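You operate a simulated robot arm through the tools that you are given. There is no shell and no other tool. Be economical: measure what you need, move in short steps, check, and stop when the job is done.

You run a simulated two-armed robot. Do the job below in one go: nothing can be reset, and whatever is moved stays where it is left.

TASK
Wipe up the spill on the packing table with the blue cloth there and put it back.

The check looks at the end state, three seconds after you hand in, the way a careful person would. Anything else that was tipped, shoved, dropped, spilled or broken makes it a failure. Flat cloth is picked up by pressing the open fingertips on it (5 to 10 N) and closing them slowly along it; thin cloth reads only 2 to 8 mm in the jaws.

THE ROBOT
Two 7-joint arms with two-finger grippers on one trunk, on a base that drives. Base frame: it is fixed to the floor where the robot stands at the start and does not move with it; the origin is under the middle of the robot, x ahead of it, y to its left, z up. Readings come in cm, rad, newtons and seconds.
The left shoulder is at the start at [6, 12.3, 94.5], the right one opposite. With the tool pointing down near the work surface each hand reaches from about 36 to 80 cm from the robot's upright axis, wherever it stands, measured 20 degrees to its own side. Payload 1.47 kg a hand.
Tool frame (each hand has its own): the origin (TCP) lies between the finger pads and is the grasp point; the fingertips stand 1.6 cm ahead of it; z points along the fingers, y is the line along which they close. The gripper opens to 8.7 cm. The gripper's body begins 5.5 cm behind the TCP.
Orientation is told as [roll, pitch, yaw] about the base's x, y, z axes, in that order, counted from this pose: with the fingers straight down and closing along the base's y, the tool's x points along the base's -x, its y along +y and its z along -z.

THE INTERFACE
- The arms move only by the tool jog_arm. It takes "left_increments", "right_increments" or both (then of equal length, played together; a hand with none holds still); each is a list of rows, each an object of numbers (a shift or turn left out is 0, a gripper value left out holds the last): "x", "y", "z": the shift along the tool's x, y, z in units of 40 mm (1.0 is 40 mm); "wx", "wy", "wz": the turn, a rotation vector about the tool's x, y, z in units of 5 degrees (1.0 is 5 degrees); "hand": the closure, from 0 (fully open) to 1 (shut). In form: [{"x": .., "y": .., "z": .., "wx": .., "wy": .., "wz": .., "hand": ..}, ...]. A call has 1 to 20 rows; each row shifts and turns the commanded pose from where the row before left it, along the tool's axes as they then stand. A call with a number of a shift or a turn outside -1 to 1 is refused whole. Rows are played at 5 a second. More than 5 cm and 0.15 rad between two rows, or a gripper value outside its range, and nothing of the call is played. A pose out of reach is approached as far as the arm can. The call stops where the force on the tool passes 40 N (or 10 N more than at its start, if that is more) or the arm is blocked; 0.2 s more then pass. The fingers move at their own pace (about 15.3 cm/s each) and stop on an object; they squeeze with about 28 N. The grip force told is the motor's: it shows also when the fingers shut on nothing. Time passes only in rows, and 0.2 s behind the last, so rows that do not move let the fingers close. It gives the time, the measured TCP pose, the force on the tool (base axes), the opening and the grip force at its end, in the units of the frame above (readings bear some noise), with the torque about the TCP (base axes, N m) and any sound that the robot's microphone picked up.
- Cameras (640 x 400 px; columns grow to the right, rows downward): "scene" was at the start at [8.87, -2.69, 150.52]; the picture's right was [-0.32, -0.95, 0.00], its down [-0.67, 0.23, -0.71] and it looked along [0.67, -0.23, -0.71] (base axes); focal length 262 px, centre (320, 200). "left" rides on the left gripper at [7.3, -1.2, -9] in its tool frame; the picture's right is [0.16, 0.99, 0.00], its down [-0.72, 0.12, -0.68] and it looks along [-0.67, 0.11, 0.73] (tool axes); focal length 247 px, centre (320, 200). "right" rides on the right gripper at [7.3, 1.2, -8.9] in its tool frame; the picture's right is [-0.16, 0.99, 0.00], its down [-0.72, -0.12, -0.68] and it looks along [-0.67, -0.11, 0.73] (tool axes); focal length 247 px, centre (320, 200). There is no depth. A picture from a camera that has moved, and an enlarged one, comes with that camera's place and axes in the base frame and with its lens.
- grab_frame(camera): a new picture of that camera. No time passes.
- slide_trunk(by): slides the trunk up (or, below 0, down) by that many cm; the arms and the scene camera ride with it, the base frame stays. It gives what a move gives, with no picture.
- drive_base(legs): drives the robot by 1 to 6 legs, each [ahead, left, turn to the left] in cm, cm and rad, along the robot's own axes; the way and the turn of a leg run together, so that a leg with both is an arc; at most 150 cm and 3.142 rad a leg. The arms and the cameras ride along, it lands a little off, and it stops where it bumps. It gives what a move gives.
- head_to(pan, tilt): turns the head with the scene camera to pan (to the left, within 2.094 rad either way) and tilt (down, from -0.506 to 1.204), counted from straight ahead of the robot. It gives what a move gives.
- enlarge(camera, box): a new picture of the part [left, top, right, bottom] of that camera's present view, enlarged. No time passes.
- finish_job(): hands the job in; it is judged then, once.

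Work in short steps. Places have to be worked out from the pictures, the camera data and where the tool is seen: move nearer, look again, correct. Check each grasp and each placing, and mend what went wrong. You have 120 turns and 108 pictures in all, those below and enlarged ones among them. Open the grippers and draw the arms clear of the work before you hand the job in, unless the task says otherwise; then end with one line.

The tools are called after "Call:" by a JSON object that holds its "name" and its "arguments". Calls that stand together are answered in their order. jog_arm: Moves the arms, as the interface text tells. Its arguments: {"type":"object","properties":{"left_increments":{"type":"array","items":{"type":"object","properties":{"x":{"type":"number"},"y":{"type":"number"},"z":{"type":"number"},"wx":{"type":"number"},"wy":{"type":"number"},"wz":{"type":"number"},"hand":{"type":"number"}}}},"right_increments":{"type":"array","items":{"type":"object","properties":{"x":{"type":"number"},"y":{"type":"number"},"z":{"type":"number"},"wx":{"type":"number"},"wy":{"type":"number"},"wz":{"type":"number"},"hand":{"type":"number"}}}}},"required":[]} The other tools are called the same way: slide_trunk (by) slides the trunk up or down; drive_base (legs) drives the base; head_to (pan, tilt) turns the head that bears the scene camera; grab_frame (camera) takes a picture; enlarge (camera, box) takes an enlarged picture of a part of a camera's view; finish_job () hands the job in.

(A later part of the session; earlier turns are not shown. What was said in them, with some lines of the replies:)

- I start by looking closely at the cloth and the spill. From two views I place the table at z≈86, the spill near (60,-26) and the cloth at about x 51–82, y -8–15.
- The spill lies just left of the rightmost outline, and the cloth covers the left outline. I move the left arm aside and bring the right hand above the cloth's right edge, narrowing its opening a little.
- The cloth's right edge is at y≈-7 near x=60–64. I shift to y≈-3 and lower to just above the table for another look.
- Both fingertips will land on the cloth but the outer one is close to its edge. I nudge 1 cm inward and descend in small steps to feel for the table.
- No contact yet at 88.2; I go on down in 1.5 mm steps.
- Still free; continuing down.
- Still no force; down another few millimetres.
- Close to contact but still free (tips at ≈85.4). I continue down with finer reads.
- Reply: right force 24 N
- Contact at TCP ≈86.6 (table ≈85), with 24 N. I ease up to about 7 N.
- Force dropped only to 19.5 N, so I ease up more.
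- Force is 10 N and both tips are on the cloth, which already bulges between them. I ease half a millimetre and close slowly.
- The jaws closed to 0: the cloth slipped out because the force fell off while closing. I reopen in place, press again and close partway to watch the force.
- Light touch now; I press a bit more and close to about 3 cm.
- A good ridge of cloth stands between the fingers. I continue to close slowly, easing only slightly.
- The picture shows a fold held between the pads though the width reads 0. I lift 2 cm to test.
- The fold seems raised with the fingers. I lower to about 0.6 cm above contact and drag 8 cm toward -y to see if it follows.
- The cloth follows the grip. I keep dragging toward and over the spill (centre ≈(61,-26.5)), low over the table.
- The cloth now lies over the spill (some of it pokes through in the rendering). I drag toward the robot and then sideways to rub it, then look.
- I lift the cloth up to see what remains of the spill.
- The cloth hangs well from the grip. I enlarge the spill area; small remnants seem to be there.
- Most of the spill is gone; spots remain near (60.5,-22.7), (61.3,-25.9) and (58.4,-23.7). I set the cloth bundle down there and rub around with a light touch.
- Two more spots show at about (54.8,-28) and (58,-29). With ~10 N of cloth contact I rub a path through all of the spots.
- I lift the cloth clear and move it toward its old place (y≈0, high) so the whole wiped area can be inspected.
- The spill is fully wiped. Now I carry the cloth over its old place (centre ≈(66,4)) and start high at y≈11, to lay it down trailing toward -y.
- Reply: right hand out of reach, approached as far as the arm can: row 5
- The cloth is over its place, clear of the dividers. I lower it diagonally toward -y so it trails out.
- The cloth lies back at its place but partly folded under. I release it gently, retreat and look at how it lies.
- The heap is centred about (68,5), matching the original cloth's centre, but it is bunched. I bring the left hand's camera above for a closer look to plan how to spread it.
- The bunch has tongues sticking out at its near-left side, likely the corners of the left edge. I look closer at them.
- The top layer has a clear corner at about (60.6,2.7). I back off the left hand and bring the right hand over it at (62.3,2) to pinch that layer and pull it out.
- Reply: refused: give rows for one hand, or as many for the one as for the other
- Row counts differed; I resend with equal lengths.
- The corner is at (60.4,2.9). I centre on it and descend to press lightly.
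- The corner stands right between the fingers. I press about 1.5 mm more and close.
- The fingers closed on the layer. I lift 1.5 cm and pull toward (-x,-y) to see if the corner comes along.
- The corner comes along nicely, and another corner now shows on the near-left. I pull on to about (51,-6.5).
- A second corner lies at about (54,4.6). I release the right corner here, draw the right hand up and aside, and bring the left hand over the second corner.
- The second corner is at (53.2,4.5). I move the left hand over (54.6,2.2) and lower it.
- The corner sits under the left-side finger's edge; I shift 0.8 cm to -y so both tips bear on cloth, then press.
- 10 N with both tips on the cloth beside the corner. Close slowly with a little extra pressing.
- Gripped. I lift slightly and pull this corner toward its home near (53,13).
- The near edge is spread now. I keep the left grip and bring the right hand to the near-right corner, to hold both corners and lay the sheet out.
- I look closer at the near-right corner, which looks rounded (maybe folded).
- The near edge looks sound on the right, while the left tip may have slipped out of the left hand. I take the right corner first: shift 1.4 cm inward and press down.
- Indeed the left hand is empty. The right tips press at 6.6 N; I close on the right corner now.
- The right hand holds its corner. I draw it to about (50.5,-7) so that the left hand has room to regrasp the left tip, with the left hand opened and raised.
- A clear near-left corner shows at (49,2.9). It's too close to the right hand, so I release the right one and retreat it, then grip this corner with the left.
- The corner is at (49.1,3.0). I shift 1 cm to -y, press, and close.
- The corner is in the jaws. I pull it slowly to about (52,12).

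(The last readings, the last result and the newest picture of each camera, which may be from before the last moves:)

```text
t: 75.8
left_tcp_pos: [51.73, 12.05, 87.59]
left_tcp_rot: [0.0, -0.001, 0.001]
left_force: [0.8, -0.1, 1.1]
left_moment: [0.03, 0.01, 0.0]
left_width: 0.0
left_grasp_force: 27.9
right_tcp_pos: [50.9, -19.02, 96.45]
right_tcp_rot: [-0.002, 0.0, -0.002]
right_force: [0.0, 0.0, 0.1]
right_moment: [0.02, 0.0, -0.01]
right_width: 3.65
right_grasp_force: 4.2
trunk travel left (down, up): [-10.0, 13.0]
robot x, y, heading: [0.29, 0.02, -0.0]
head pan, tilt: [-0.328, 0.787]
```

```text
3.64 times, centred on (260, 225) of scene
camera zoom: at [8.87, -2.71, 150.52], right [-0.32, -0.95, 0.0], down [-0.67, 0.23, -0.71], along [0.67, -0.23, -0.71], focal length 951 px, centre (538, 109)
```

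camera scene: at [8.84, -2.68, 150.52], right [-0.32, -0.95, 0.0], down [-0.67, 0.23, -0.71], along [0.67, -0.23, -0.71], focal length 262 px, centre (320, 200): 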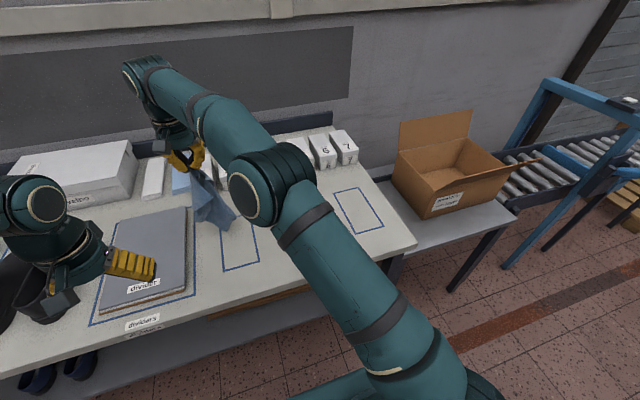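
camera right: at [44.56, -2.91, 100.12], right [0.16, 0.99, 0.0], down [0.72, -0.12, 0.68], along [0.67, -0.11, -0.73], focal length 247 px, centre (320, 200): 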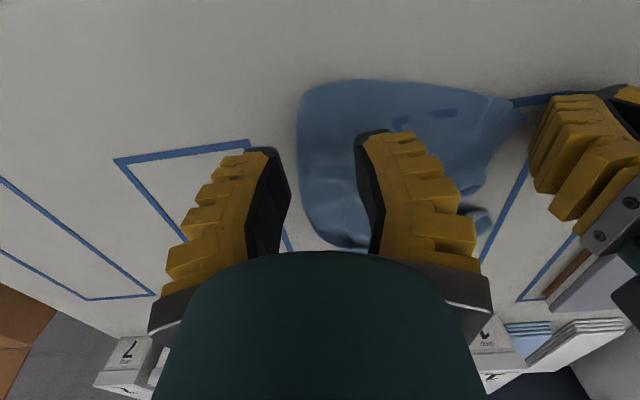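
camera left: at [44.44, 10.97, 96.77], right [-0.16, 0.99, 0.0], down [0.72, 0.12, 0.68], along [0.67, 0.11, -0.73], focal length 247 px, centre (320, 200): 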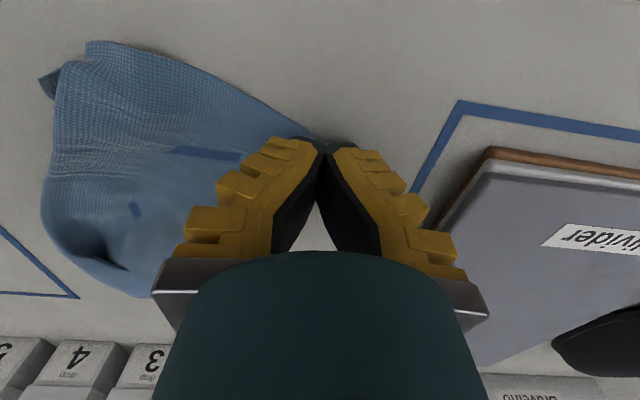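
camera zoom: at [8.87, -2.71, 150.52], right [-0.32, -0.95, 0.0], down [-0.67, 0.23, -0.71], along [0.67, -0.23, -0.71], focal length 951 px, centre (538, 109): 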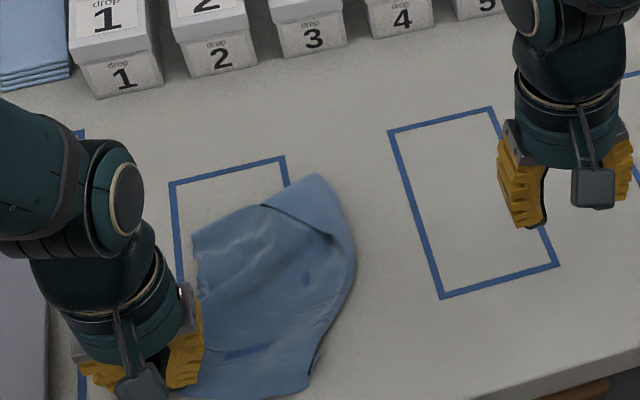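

Much better: the sheet is spread over about x 49–69, y -4–13. I keep the left hand as anchor and bring the right hand to the far-right tip (≈(69,-2)) to pull it outwards.

Call:
{"name": "jog_arm", "arguments": {"right_increments": [{"x": -0.8, "y": 0.8}, {"x": -0.8, "y": 0.8}, {"x": -0.8, "y": 0.8}, {"x": -0.8, "y": 0.8}, {"x": -0.8, "y": 0.9}, {"z": 0.8}, {"z": 0.5}, {}]}}

Call:
{"name": "grab_frame", "arguments": {"camera": "right"}}

```text
t: 77.6
left_tcp_pos: [51.76, 12.18, 87.57]
left_tcp_rot: [0.0, -0.001, 0.002]
left_force: [0.4, -0.5, 0.4]
left_moment: [-0.01, 0.02, 0.0]
left_width: 0.0
left_grasp_force: 27.8
right_tcp_pos: [66.97, -2.77, 91.36]
right_tcp_rot: [-0.002, 0.001, -0.002]
right_force: [-0.5, 0.6, 0.3]
right_moment: [0.02, 0.03, 0.0]
right_width: 3.65
right_grasp_force: 4.7
trunk travel left (down, up): [-10.0, 13.0]
robot x, y, heading: [0.15, -0.3, 0.002]
head pan, tilt: [-0.328, 0.787]
```

```text
38 pictures are left
camera right: at [59.52, -1.53, 100.19], right [0.16, 0.99, 0.0], down [0.72, -0.12, 0.68], along [0.67, -0.11, -0.73], focal length 247 px, centre (320, 200)
```

right: 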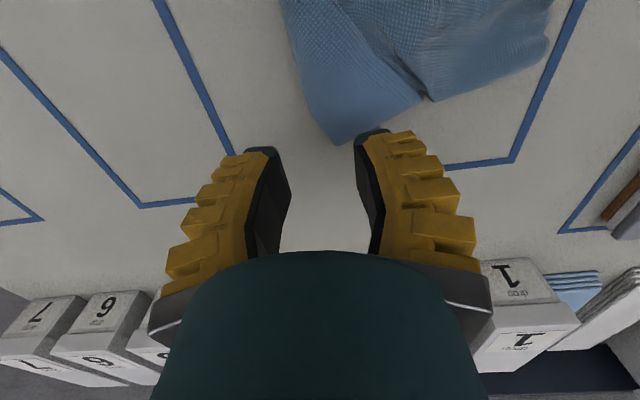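

The tip is at (68.2,-1.9). I shift 1 cm to +y so it lies between the fingers, press and close.

Call:
{"name": "jog_arm", "arguments": {"right_increments": [{"y": 0.27, "x": 0.1, "z": 0.5}, {"z": 0.4}, {"z": 0.18}, {"z": 0.1}, {"z": 0.04, "hand": 0.7}, {"hand": 0.75, "z": 0.02}, {"hand": 0.8}, {"hand": 0.85}, {"hand": 0.9, "z": 0.02}, {"hand": 0.95}, {"hand": 1.0}, {}, {}]}}

Call:
{"name": "enlarge", "arguments": {"camera": "right", "box": [140, 0, 500, 220]}}

```text
t: 80.4
left_tcp_pos: [51.58, 12.17, 87.65]
left_tcp_rot: [-0.001, -0.003, 0.002]
left_force: [-0.1, 0.1, -0.8]
left_moment: [-0.02, -0.02, 0.05]
left_width: 0.01
left_grasp_force: 27.5
right_tcp_pos: [66.49, -1.55, 86.59]
right_tcp_rot: [0.001, -0.005, -0.001]
right_force: [2.2, 1.8, 23.7]
right_moment: [0.2, 0.2, -0.03]
right_width: 0.0
right_grasp_force: 27.9
trunk travel left (down, up): [-10.0, 13.0]
robot x, y, heading: [0.38, -0.15, 0.0]
head pan, tilt: [-0.328, 0.787]
```

```text
1.78 times, centred on (320, 110) of right
camera zoom: at [59.03, -0.37, 95.36], right [0.16, 0.99, 0.0], down [0.72, -0.12, 0.68], along [0.67, -0.11, -0.73], focal length 439 px, centre (320, 360)
```

zoom: 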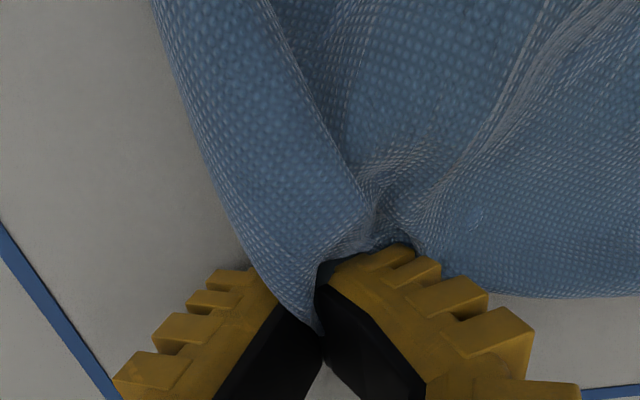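

Gripped well. I ease up and pull toward (+x,-y) by about 7 cm, then look.

Call:
{"name": "jog_arm", "arguments": {"right_increments": [{"z": -0.3}, {"x": -0.3, "y": -0.2}, {"x": -0.3, "y": -0.2}, {"x": -0.3, "y": -0.2}, {"x": -0.3, "y": -0.2}, {"x": -0.3, "y": -0.2}, {}]}}

Call:
{"name": "grab_frame", "arguments": {"camera": "right"}}

Call:
{"name": "enlarge", "arguments": {"camera": "scene", "box": [190, 170, 330, 280]}}

```text
t: 82.0
left_tcp_pos: [51.69, 12.17, 87.53]
left_tcp_rot: [-0.001, 0.0, 0.0]
left_force: [0.3, 0.2, -0.3]
left_moment: [-0.02, 0.01, -0.01]
left_width: 0.01
left_grasp_force: 27.6
right_tcp_pos: [72.5, -5.64, 87.56]
right_tcp_rot: [-0.003, -0.002, 0.0]
right_force: [-0.3, 1.3, 0.6]
right_moment: [0.0, 0.0, 0.01]
right_width: 0.02
right_grasp_force: 26.6
trunk travel left (down, up): [-10.0, 13.0]
robot x, y, heading: [0.31, -0.15, 0.002]
head pan, tilt: [-0.328, 0.787]
```

```text
36 pictures are left
camera right: at [65.09, -4.41, 96.39], right [0.16, 0.99, 0.0], down [0.72, -0.12, 0.68], along [0.67, -0.11, -0.73], focal length 247 px, centre (320, 200)
```

right: 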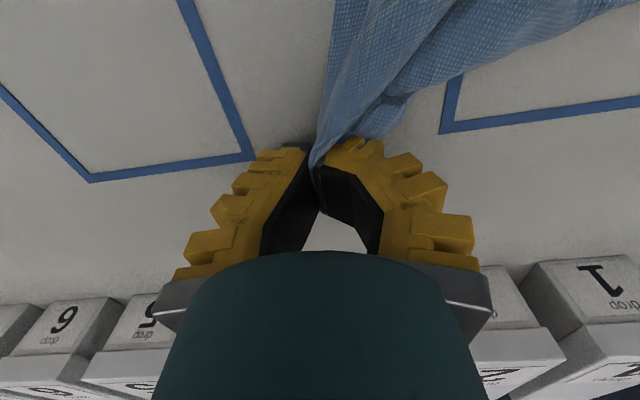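

```text
3.64 times, centred on (260, 225) of scene
camera zoom: at [8.84, -2.69, 150.52], right [-0.32, -0.95, 0.0], down [-0.67, 0.23, -0.71], along [0.67, -0.23, -0.71], focal length 951 px, centre (538, 109)
```

zoom: 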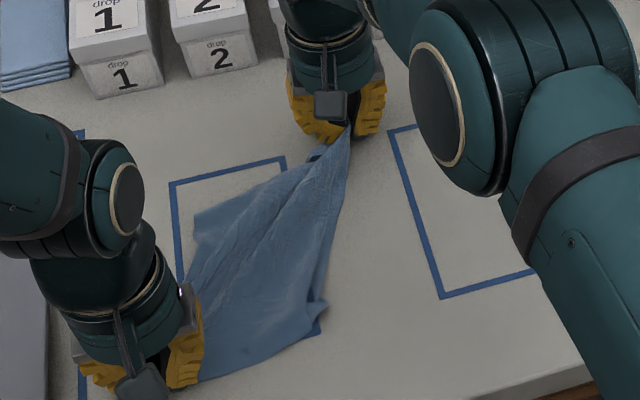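

The sheet is unfolding along the diagonal. I release the right hand here and bring it to the near-right part (≈(54.7,0)) to pull that out next.

Call:
{"name": "jog_arm", "arguments": {"right_increments": [{"z": 0.15}, {"hand": 0.85}, {"hand": 0.65}, {"z": -0.5}, {"z": -1}, {"x": 0.8, "y": 0.3}, {"x": 0.8, "y": 0.3}, {"x": 0.8, "y": 0.3}, {"x": 0.8, "y": 0.3}, {"x": 0.8}, {"z": 0.4}, {}]}}

Call:
{"name": "grab_frame", "arguments": {"camera": "right"}}

Call:
{"name": "enlarge", "arguments": {"camera": "scene", "box": [190, 170, 330, 280]}}

```text
t: 84.6
left_tcp_pos: [51.62, 12.09, 87.63]
left_tcp_rot: [0.001, 0.0, 0.0]
left_force: [-0.2, 0.6, -0.1]
left_moment: [-0.02, -0.02, 0.0]
left_width: 0.0
left_grasp_force: 27.8
right_tcp_pos: [56.55, -0.88, 91.25]
right_tcp_rot: [-0.001, -0.003, -0.002]
right_force: [-0.1, 0.0, -0.9]
right_moment: [-0.02, -0.02, 0.04]
right_width: 3.65
right_grasp_force: 4.5
trunk travel left (down, up): [-10.0, 13.0]
robot x, y, heading: [0.17, -0.28, 0.002]
head pan, tilt: [-0.328, 0.787]
```

```text
34 pictures are left
camera right: at [49.05, 0.34, 100.18], right [0.16, 0.99, 0.0], down [0.72, -0.12, 0.68], along [0.67, -0.11, -0.73], focal length 247 px, centre (320, 200)
```

right: 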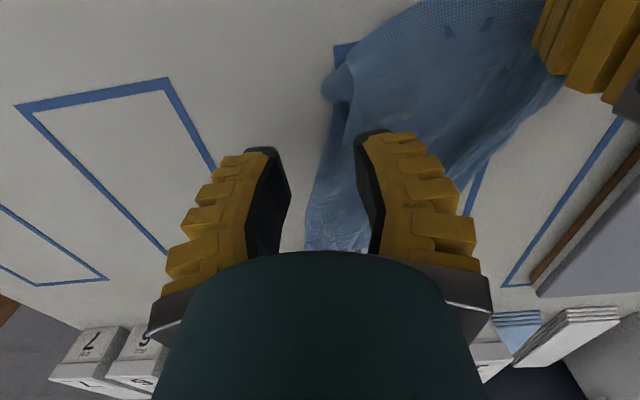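

```text
3.64 times, centred on (260, 225) of scene
camera zoom: at [8.81, -2.7, 150.52], right [-0.32, -0.95, 0.0], down [-0.67, 0.23, -0.71], along [0.67, -0.23, -0.71], focal length 951 px, centre (538, 109)
```

zoom: 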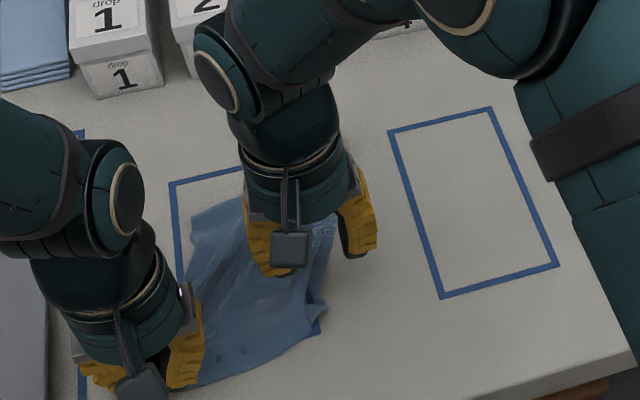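

The near-right tip is around (53.5,0.2). I move to (53.9,1.2), press and close there.

Call:
{"name": "jog_arm", "arguments": {"right_increments": [{"x": 0.66, "y": 0.5}, {"z": 0.5}, {"z": 0.35}, {"z": 0.2}, {"z": 0.1}, {}]}}

Call:
{"name": "enlarge", "arguments": {"camera": "right", "box": [140, 30, 500, 250]}}

```text
t: 86.0
left_tcp_pos: [51.71, 12.21, 87.49]
left_tcp_rot: [-0.001, 0.0, 0.0]
left_force: [-0.3, -0.5, -0.6]
left_moment: [0.0, 0.05, 0.01]
left_width: 0.0
left_grasp_force: 27.7
right_tcp_pos: [54.01, 1.12, 86.59]
right_tcp_rot: [0.0, -0.002, -0.003]
right_force: [0.3, 0.0, 2.1]
right_moment: [0.05, 0.0, -0.02]
right_width: 3.66
right_grasp_force: 4.3
trunk travel left (down, up): [-10.0, 13.0]
robot x, y, heading: [0.02, -0.21, -0.001]
head pan, tilt: [-0.328, 0.787]
```

```text
1.78 times, centred on (320, 140) of right
camera zoom: at [46.49, 2.38, 95.56], right [0.16, 0.99, 0.0], down [0.72, -0.12, 0.68], along [0.67, -0.11, -0.73], focal length 439 px, centre (320, 307)
```

zoom: 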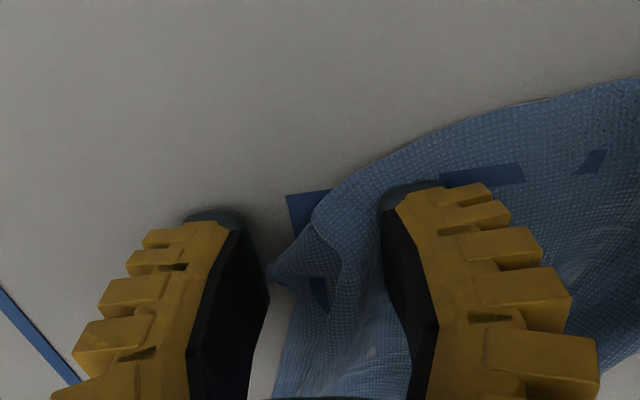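

The folded tip is between the fingers. I press a bit and close.

Call:
{"name": "jog_arm", "arguments": {"right_increments": [{"z": 0.03, "hand": 0.7}, {"hand": 0.75, "z": 0.02}, {"hand": 0.8}, {"hand": 0.85}, {"hand": 0.9, "z": 0.01}, {"hand": 0.95}, {"hand": 1.0}, {}, {}, {"z": -0.25}, {"y": -0.3}, {"y": -0.3, "x": 0.1}, {"y": -0.3, "x": 0.1}, {"y": -0.3, "x": 0.1}, {"y": -0.3, "x": 0.1}, {}]}}

Call:
{"name": "grab_frame", "arguments": {"camera": "right"}}

Call:
{"name": "enlarge", "arguments": {"camera": "scene", "box": [190, 170, 330, 280]}}

```text
t: 89.4
left_tcp_pos: [51.7, 12.22, 87.54]
left_tcp_rot: [-0.001, -0.002, 0.001]
left_force: [0.1, 0.0, -0.8]
left_moment: [-0.01, 0.05, -0.01]
left_width: 0.01
left_grasp_force: 27.9
right_tcp_pos: [52.23, -4.77, 87.48]
right_tcp_rot: [-0.002, -0.001, 0.0]
right_force: [0.5, 0.7, 0.4]
right_moment: [-0.02, 0.01, 0.01]
right_width: 0.0
right_grasp_force: 29.7
trunk travel left (down, up): [-10.0, 13.0]
robot x, y, heading: [-0.16, 0.24, -0.002]
head pan, tilt: [-0.328, 0.787]
```

```text
31 pictures are left
camera right: at [44.87, -3.6, 96.34], right [0.16, 0.99, 0.0], down [0.72, -0.12, 0.68], along [0.67, -0.11, -0.73], focal length 247 px, centre (320, 200)
```

right: 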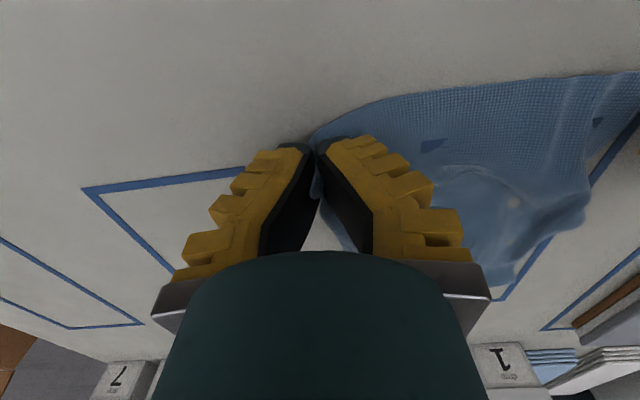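

```text
3.64 times, centred on (260, 225) of scene
camera zoom: at [8.87, -2.68, 150.52], right [-0.32, -0.95, 0.0], down [-0.67, 0.23, -0.71], along [0.67, -0.23, -0.71], focal length 951 px, centre (538, 109)
```

zoom: 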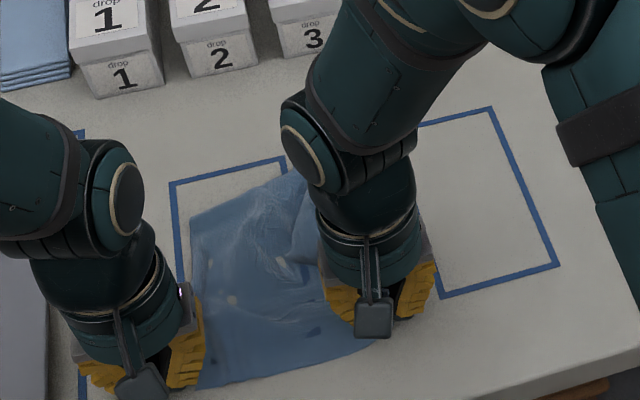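

The near edge is spread well. I pull 2 cm more, then release both near corners and raise both hands to view.

Call:
{"name": "jog_arm", "arguments": {"right_increments": [{"y": -0.3}, {"y": -0.25}, {"z": 0.15}, {"hand": 0.85}, {"hand": 0.65}, {"z": -0.5}, {"z": -1}, {"z": -1}, {"z": -1, "y": -0.4}, {"y": -1}, {"y": -1}], "left_increments": [{}, {}, {"z": 0.15}, {"hand": 0.85}, {"hand": 0.65}, {"z": -0.5}, {"z": -1}, {"z": -1}, {"z": -1}, {"y": 0.8}, {"y": 0.8}]}}

Call:
{"name": "enlarge", "arguments": {"camera": "scene", "box": [180, 150, 340, 290]}}

Call:
{"name": "grab_frame", "arguments": {"camera": "left"}}

```text
t: 91.8
left_tcp_pos: [51.62, 18.71, 100.98]
left_tcp_rot: [-0.002, 0.0, 0.0]
left_force: [0.0, -0.8, 0.0]
left_moment: [0.05, 0.01, -0.01]
left_width: 3.64
left_grasp_force: 4.5
right_tcp_pos: [52.16, -16.6, 101.04]
right_tcp_rot: [0.0, -0.002, -0.001]
right_force: [-0.3, -1.0, 0.9]
right_moment: [0.04, -0.03, -0.01]
right_width: 3.65
right_grasp_force: 4.4
trunk travel left (down, up): [-10.0, 13.0]
robot x, y, heading: [-0.24, -0.25, -0.003]
head pan, tilt: [-0.328, 0.787]
```

```text
2.86 times, centred on (260, 220) of scene
camera zoom: at [8.79, -2.73, 150.52], right [-0.32, -0.95, 0.0], down [-0.67, 0.23, -0.71], along [0.67, -0.23, -0.71], focal length 748 px, centre (491, 143)
```

zoom: 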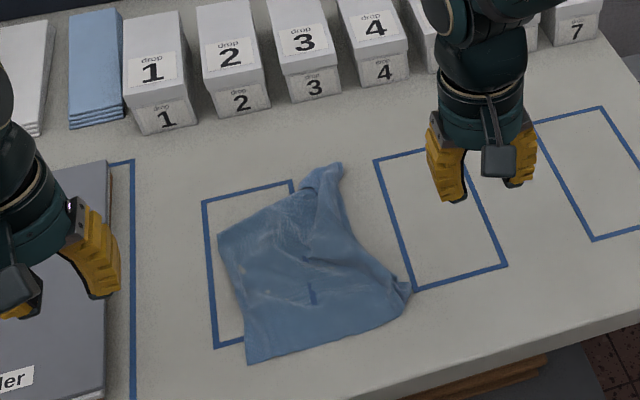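

```text
28 pictures are left
camera left: at [44.4, 17.41, 110.19], right [-0.16, 0.99, 0.0], down [0.72, 0.12, 0.68], along [0.67, 0.11, -0.73], focal length 247 px, centre (320, 200)
```

left: 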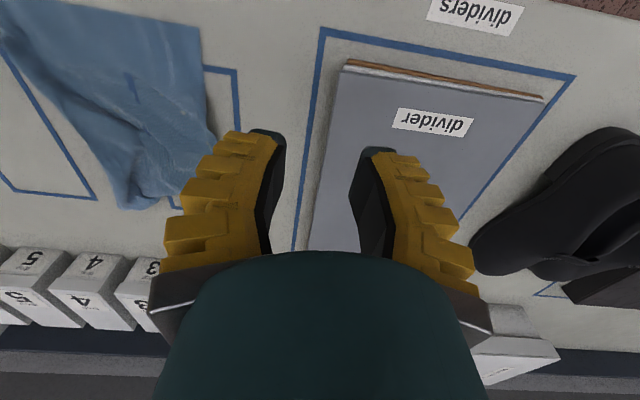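

Nicely spread now: corners about (50,7.7), (67,9.2), (73,-5.5), (53,-9); centre (60.7,0.6) versus about (66,4) originally. I use the left hand to pull the far-left corner toward (+x,+y).

Call:
{"name": "jog_arm", "arguments": {"left_increments": [{"x": -0.85, "y": -0.7}, {"x": -0.85, "y": -0.7}, {"x": -0.85, "y": -0.7}, {"x": -0.85, "y": -0.7}, {"z": 0.8}, {"z": 0.8}, {"z": 0.8}, {}]}}

Call:
{"name": "grab_frame", "arguments": {"camera": "left"}}

```text
t: 93.6
left_tcp_pos: [65.25, 7.34, 91.25]
left_tcp_rot: [0.0, -0.001, -0.002]
left_force: [-0.9, 0.8, -0.8]
left_moment: [0.04, -0.02, -0.01]
left_width: 3.67
left_grasp_force: 4.7
right_tcp_pos: [52.24, -16.55, 100.95]
right_tcp_rot: [-0.002, -0.002, -0.001]
right_force: [0.1, -0.2, 0.5]
right_moment: [0.04, 0.01, 0.01]
right_width: 3.65
right_grasp_force: 4.6
trunk travel left (down, up): [-10.0, 13.0]
robot x, y, heading: [0.31, -0.19, 0.002]
head pan, tilt: [-0.328, 0.787]
```

```text
27 pictures are left
camera left: at [58.07, 6.18, 100.48], right [-0.16, 0.99, 0.0], down [0.72, 0.12, 0.68], along [0.67, 0.11, -0.73], focal length 247 px, centre (320, 200)
```

left: 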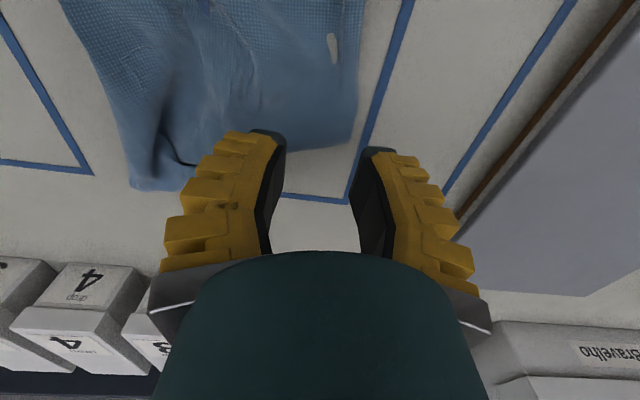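

The corner is at (66.1,9.9). I set the tips just inside it, press and close, then pull 7 cm in +x and 3 cm in +y.

Call:
{"name": "jog_arm", "arguments": {"left_increments": [{"x": 0.25, "z": 0.5}, {"z": 0.4}, {"z": 0.2}, {"z": 0.08}, {"z": 0.04, "hand": 0.7}, {"hand": 0.75, "z": 0.02}, {"hand": 0.8}, {"hand": 0.85}, {"hand": 0.9, "z": 0.02}, {"hand": 0.95}, {"hand": 1.0}, {}, {}]}}

Call:
{"name": "enlarge", "arguments": {"camera": "left", "box": [140, 0, 500, 220]}}

```text
t: 96.4
left_tcp_pos: [64.31, 7.33, 86.46]
left_tcp_rot: [0.001, -0.002, -0.001]
left_force: [1.1, 0.1, 20.4]
left_moment: [-0.04, 0.01, 0.03]
left_width: 0.01
left_grasp_force: 27.8
right_tcp_pos: [52.13, -16.42, 100.87]
right_tcp_rot: [-0.003, -0.002, -0.002]
right_force: [0.4, -0.4, 0.5]
right_moment: [0.03, -0.02, 0.02]
right_width: 3.62
right_grasp_force: 4.5
trunk travel left (down, up): [-10.0, 13.0]
robot x, y, heading: [0.04, 0.02, 0.006]
head pan, tilt: [-0.328, 0.787]
```

```text
1.78 times, centred on (320, 110) of left
camera zoom: at [57.03, 6.15, 95.64], right [-0.16, 0.99, 0.0], down [0.72, 0.12, 0.68], along [0.67, 0.11, -0.73], focal length 439 px, centre (320, 360)
```

zoom: 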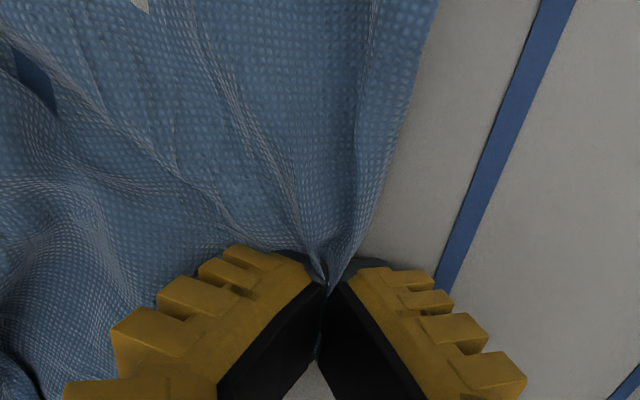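

Firmly gripped. Now the pull toward (+x,+y).

Call:
{"name": "jog_arm", "arguments": {"left_increments": [{"z": -0.3}, {"x": -0.35, "y": 0.15}, {"x": -0.35, "y": 0.15}, {"x": -0.35, "y": 0.15}, {"x": -0.35, "y": 0.15}, {"x": -0.35, "y": 0.1}, {}]}}

Call:
{"name": "enlarge", "arguments": {"camera": "scene", "box": [180, 150, 340, 290]}}

```text
t: 98.0
left_tcp_pos: [71.42, 10.19, 87.58]
left_tcp_rot: [0.0, 0.001, 0.0]
left_force: [0.3, -0.2, 0.3]
left_moment: [0.0, -0.02, 0.04]
left_width: 0.01
left_grasp_force: 28.1
right_tcp_pos: [52.37, -16.54, 100.86]
right_tcp_rot: [0.0, -0.001, -0.002]
right_force: [0.8, 0.9, 0.1]
right_moment: [-0.02, -0.02, -0.02]
right_width: 3.65
right_grasp_force: 4.7
trunk travel left (down, up): [-10.0, 13.0]
robot x, y, heading: [-0.17, 0.26, 0.001]
head pan, tilt: [-0.328, 0.787]
```

```text
2.86 times, centred on (260, 220) of scene
camera zoom: at [8.84, -2.7, 150.52], right [-0.32, -0.95, 0.0], down [-0.67, 0.23, -0.71], along [0.67, -0.23, -0.71], focal length 748 px, centre (491, 143)
```

zoom: 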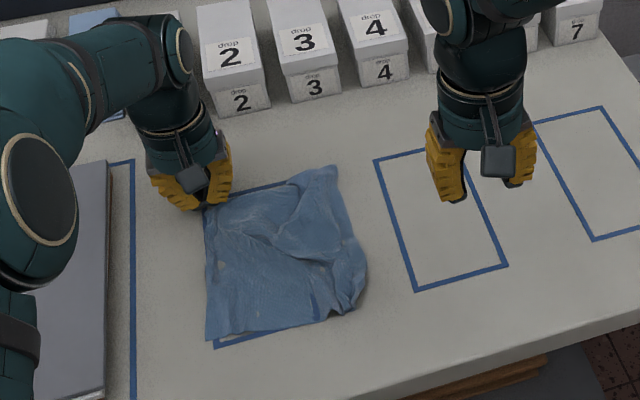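

The cloth now lies nearly flat over its outline. I pull 2.5 cm more in +x, then set down, release and raise.

Call:
{"name": "jog_arm", "arguments": {"left_increments": [{"x": -0.3, "y": 0.08}, {"x": -0.3, "y": 0.08}, {"z": 0.15}, {"hand": 0.85}, {"hand": 0.65}, {"z": -0.4}, {"z": -1}, {"z": -1}, {"z": -1}, {"z": -1, "x": 0.5}, {"x": 1}, {"x": 1}, {"x": 1, "y": 0.5}, {"x": 1, "y": 0.6}, {"x": 1, "y": 0.6}, {"x": 1, "y": 0.6}, {}]}}

Call:
{"name": "grab_frame", "arguments": {"camera": "scene"}}

Call:
{"name": "enlarge", "arguments": {"camera": "scene", "box": [180, 150, 340, 290]}}

```text
t: 101.6
left_tcp_pos: [47.71, 19.92, 104.46]
left_tcp_rot: [0.001, 0.0, 0.0]
left_force: [0.3, -0.4, 0.6]
left_moment: [-0.02, 0.02, 0.01]
left_width: 3.68
left_grasp_force: 4.0
right_tcp_pos: [52.27, -16.64, 100.84]
right_tcp_rot: [-0.001, -0.003, -0.001]
right_force: [-0.6, 0.4, 0.3]
right_moment: [0.0, 0.03, 0.01]
right_width: 3.63
right_grasp_force: 4.2
trunk travel left (down, up): [-10.0, 13.0]
robot x, y, heading: [0.0, -0.37, -0.002]
head pan, tilt: [-0.328, 0.787]
```

```text
24 pictures are left
camera scene: at [8.95, -2.73, 150.51], right [-0.32, -0.95, 0.0], down [-0.67, 0.23, -0.7], along [0.67, -0.23, -0.71], focal length 262 px, centre (320, 200)
```

scene: 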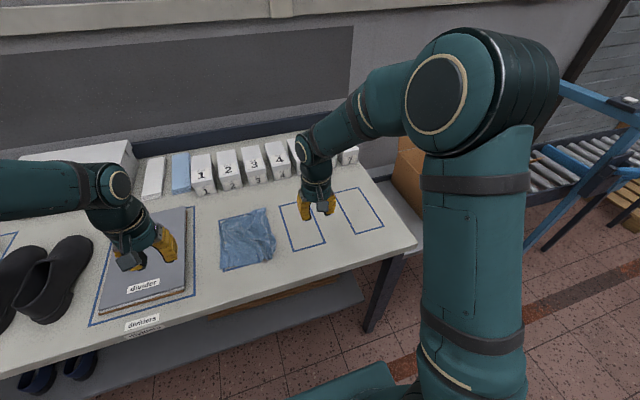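

```text
2.86 times, centred on (260, 220) of scene
camera zoom: at [8.95, -2.73, 150.51], right [-0.32, -0.95, 0.0], down [-0.67, 0.23, -0.7], along [0.67, -0.23, -0.71], focal length 748 px, centre (491, 143)
```

zoom: 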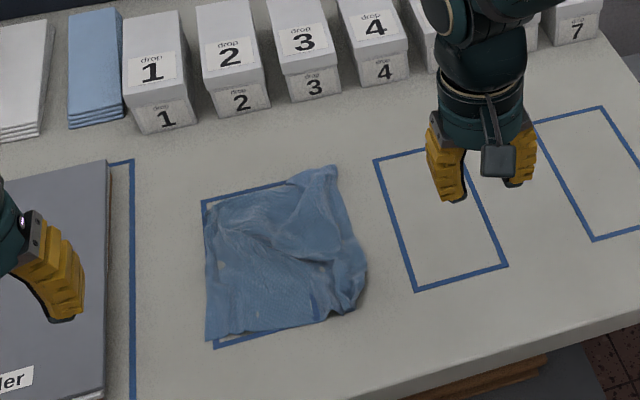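

The cloth lies spread over its outline. I draw both arms back clear of the table, open the grippers and inspect the wiped area and everything else.

Call:
{"name": "jog_arm", "arguments": {"right_increments": [{"z": -1, "hand": 0}, {"z": -1}, {"z": -0.8, "y": -0.6}, {"x": 0.8, "y": -0.6}, {"x": 0.8, "y": -0.6}, {"x": 0.8, "y": -0.6}, {"x": 0.8, "y": -0.6}, {}], "left_increments": [{"z": -1, "hand": 0}, {"z": -0.5}, {"x": 0.5, "y": 0.5}, {"x": 0.5, "y": 0.5}, {}, {}, {}, {}]}}

Call:
{"name": "grab_frame", "arguments": {"camera": "scene"}}

Call:
{"name": "enlarge", "arguments": {"camera": "scene", "box": [200, 150, 420, 290]}}

Call:
{"name": "grab_frame", "arguments": {"camera": "right"}}

```text
t: 103.4
left_tcp_pos: [43.79, 24.05, 110.41]
left_tcp_rot: [-0.001, 0.0, -0.002]
left_force: [-0.4, -0.1, 1.0]
left_moment: [-0.03, 0.01, 0.07]
left_width: 8.69
left_grasp_force: 0.1
right_tcp_pos: [39.4, -28.46, 112.19]
right_tcp_rot: [-0.001, -0.002, 0.001]
right_force: [0.5, 0.2, 0.4]
right_moment: [0.0, 0.01, 0.0]
right_width: 8.69
right_grasp_force: 0.1
trunk travel left (down, up): [-10.0, 13.0]
robot x, y, heading: [-0.35, -0.07, 0.001]
head pan, tilt: [-0.328, 0.787]
```

```text
22 pictures are left
camera scene: at [8.93, -2.65, 150.51], right [-0.32, -0.95, 0.0], down [-0.67, 0.23, -0.71], along [0.67, -0.23, -0.71], focal length 262 px, centre (320, 200)
```

scene: 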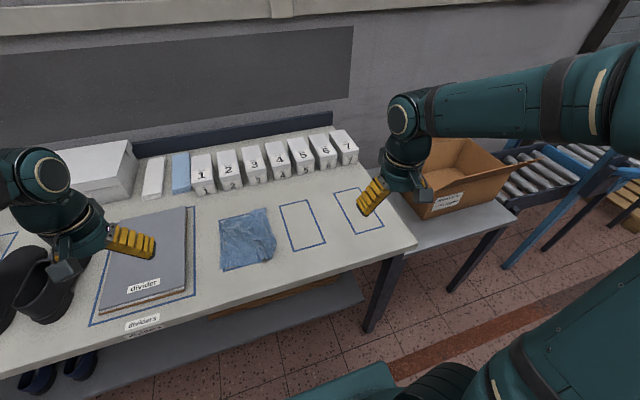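

```text
2.86 times, centred on (310, 220) of scene
camera zoom: at [8.93, -2.65, 150.51], right [-0.32, -0.95, 0.0], down [-0.67, 0.23, -0.71], along [0.67, -0.23, -0.71], focal length 748 px, centre (349, 143)
```

zoom: 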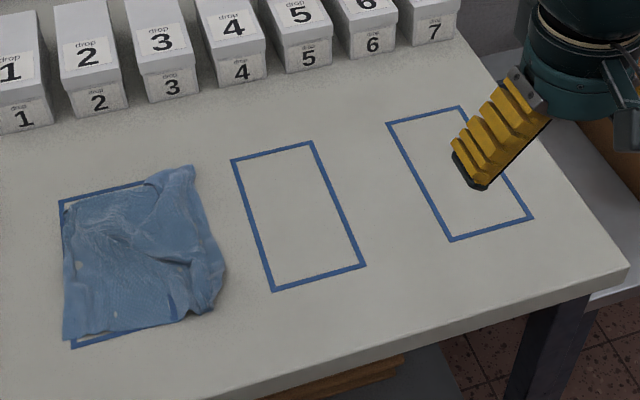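

```text
20 pictures are left
camera right: at [31.99, -27.33, 120.95], right [0.16, 0.99, 0.0], down [0.72, -0.12, 0.68], along [0.67, -0.11, -0.73], focal length 247 px, centre (320, 200)
```

right: 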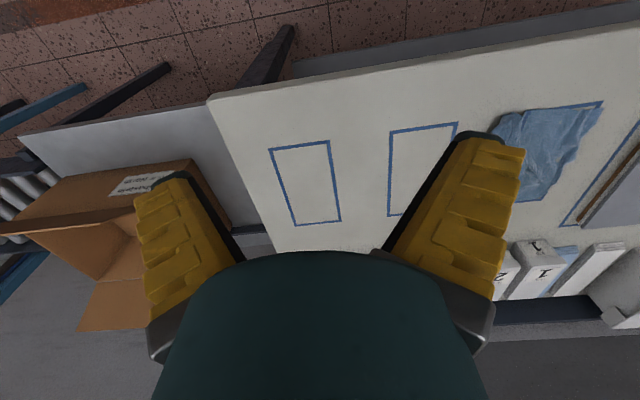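

The spill is gone, the cloth is back over its outline, nothing else has moved, and both arms are clear with the grippers open. I hand in.

Call:
{"name": "finish_job", "arguments": {}}

```text
The job is handed in.
```

The spill is wiped up and the blue cloth is back over its outline on the packing table, spread out but a little wrinkled and about 4 cm nearer the front edge than where it lay at first.
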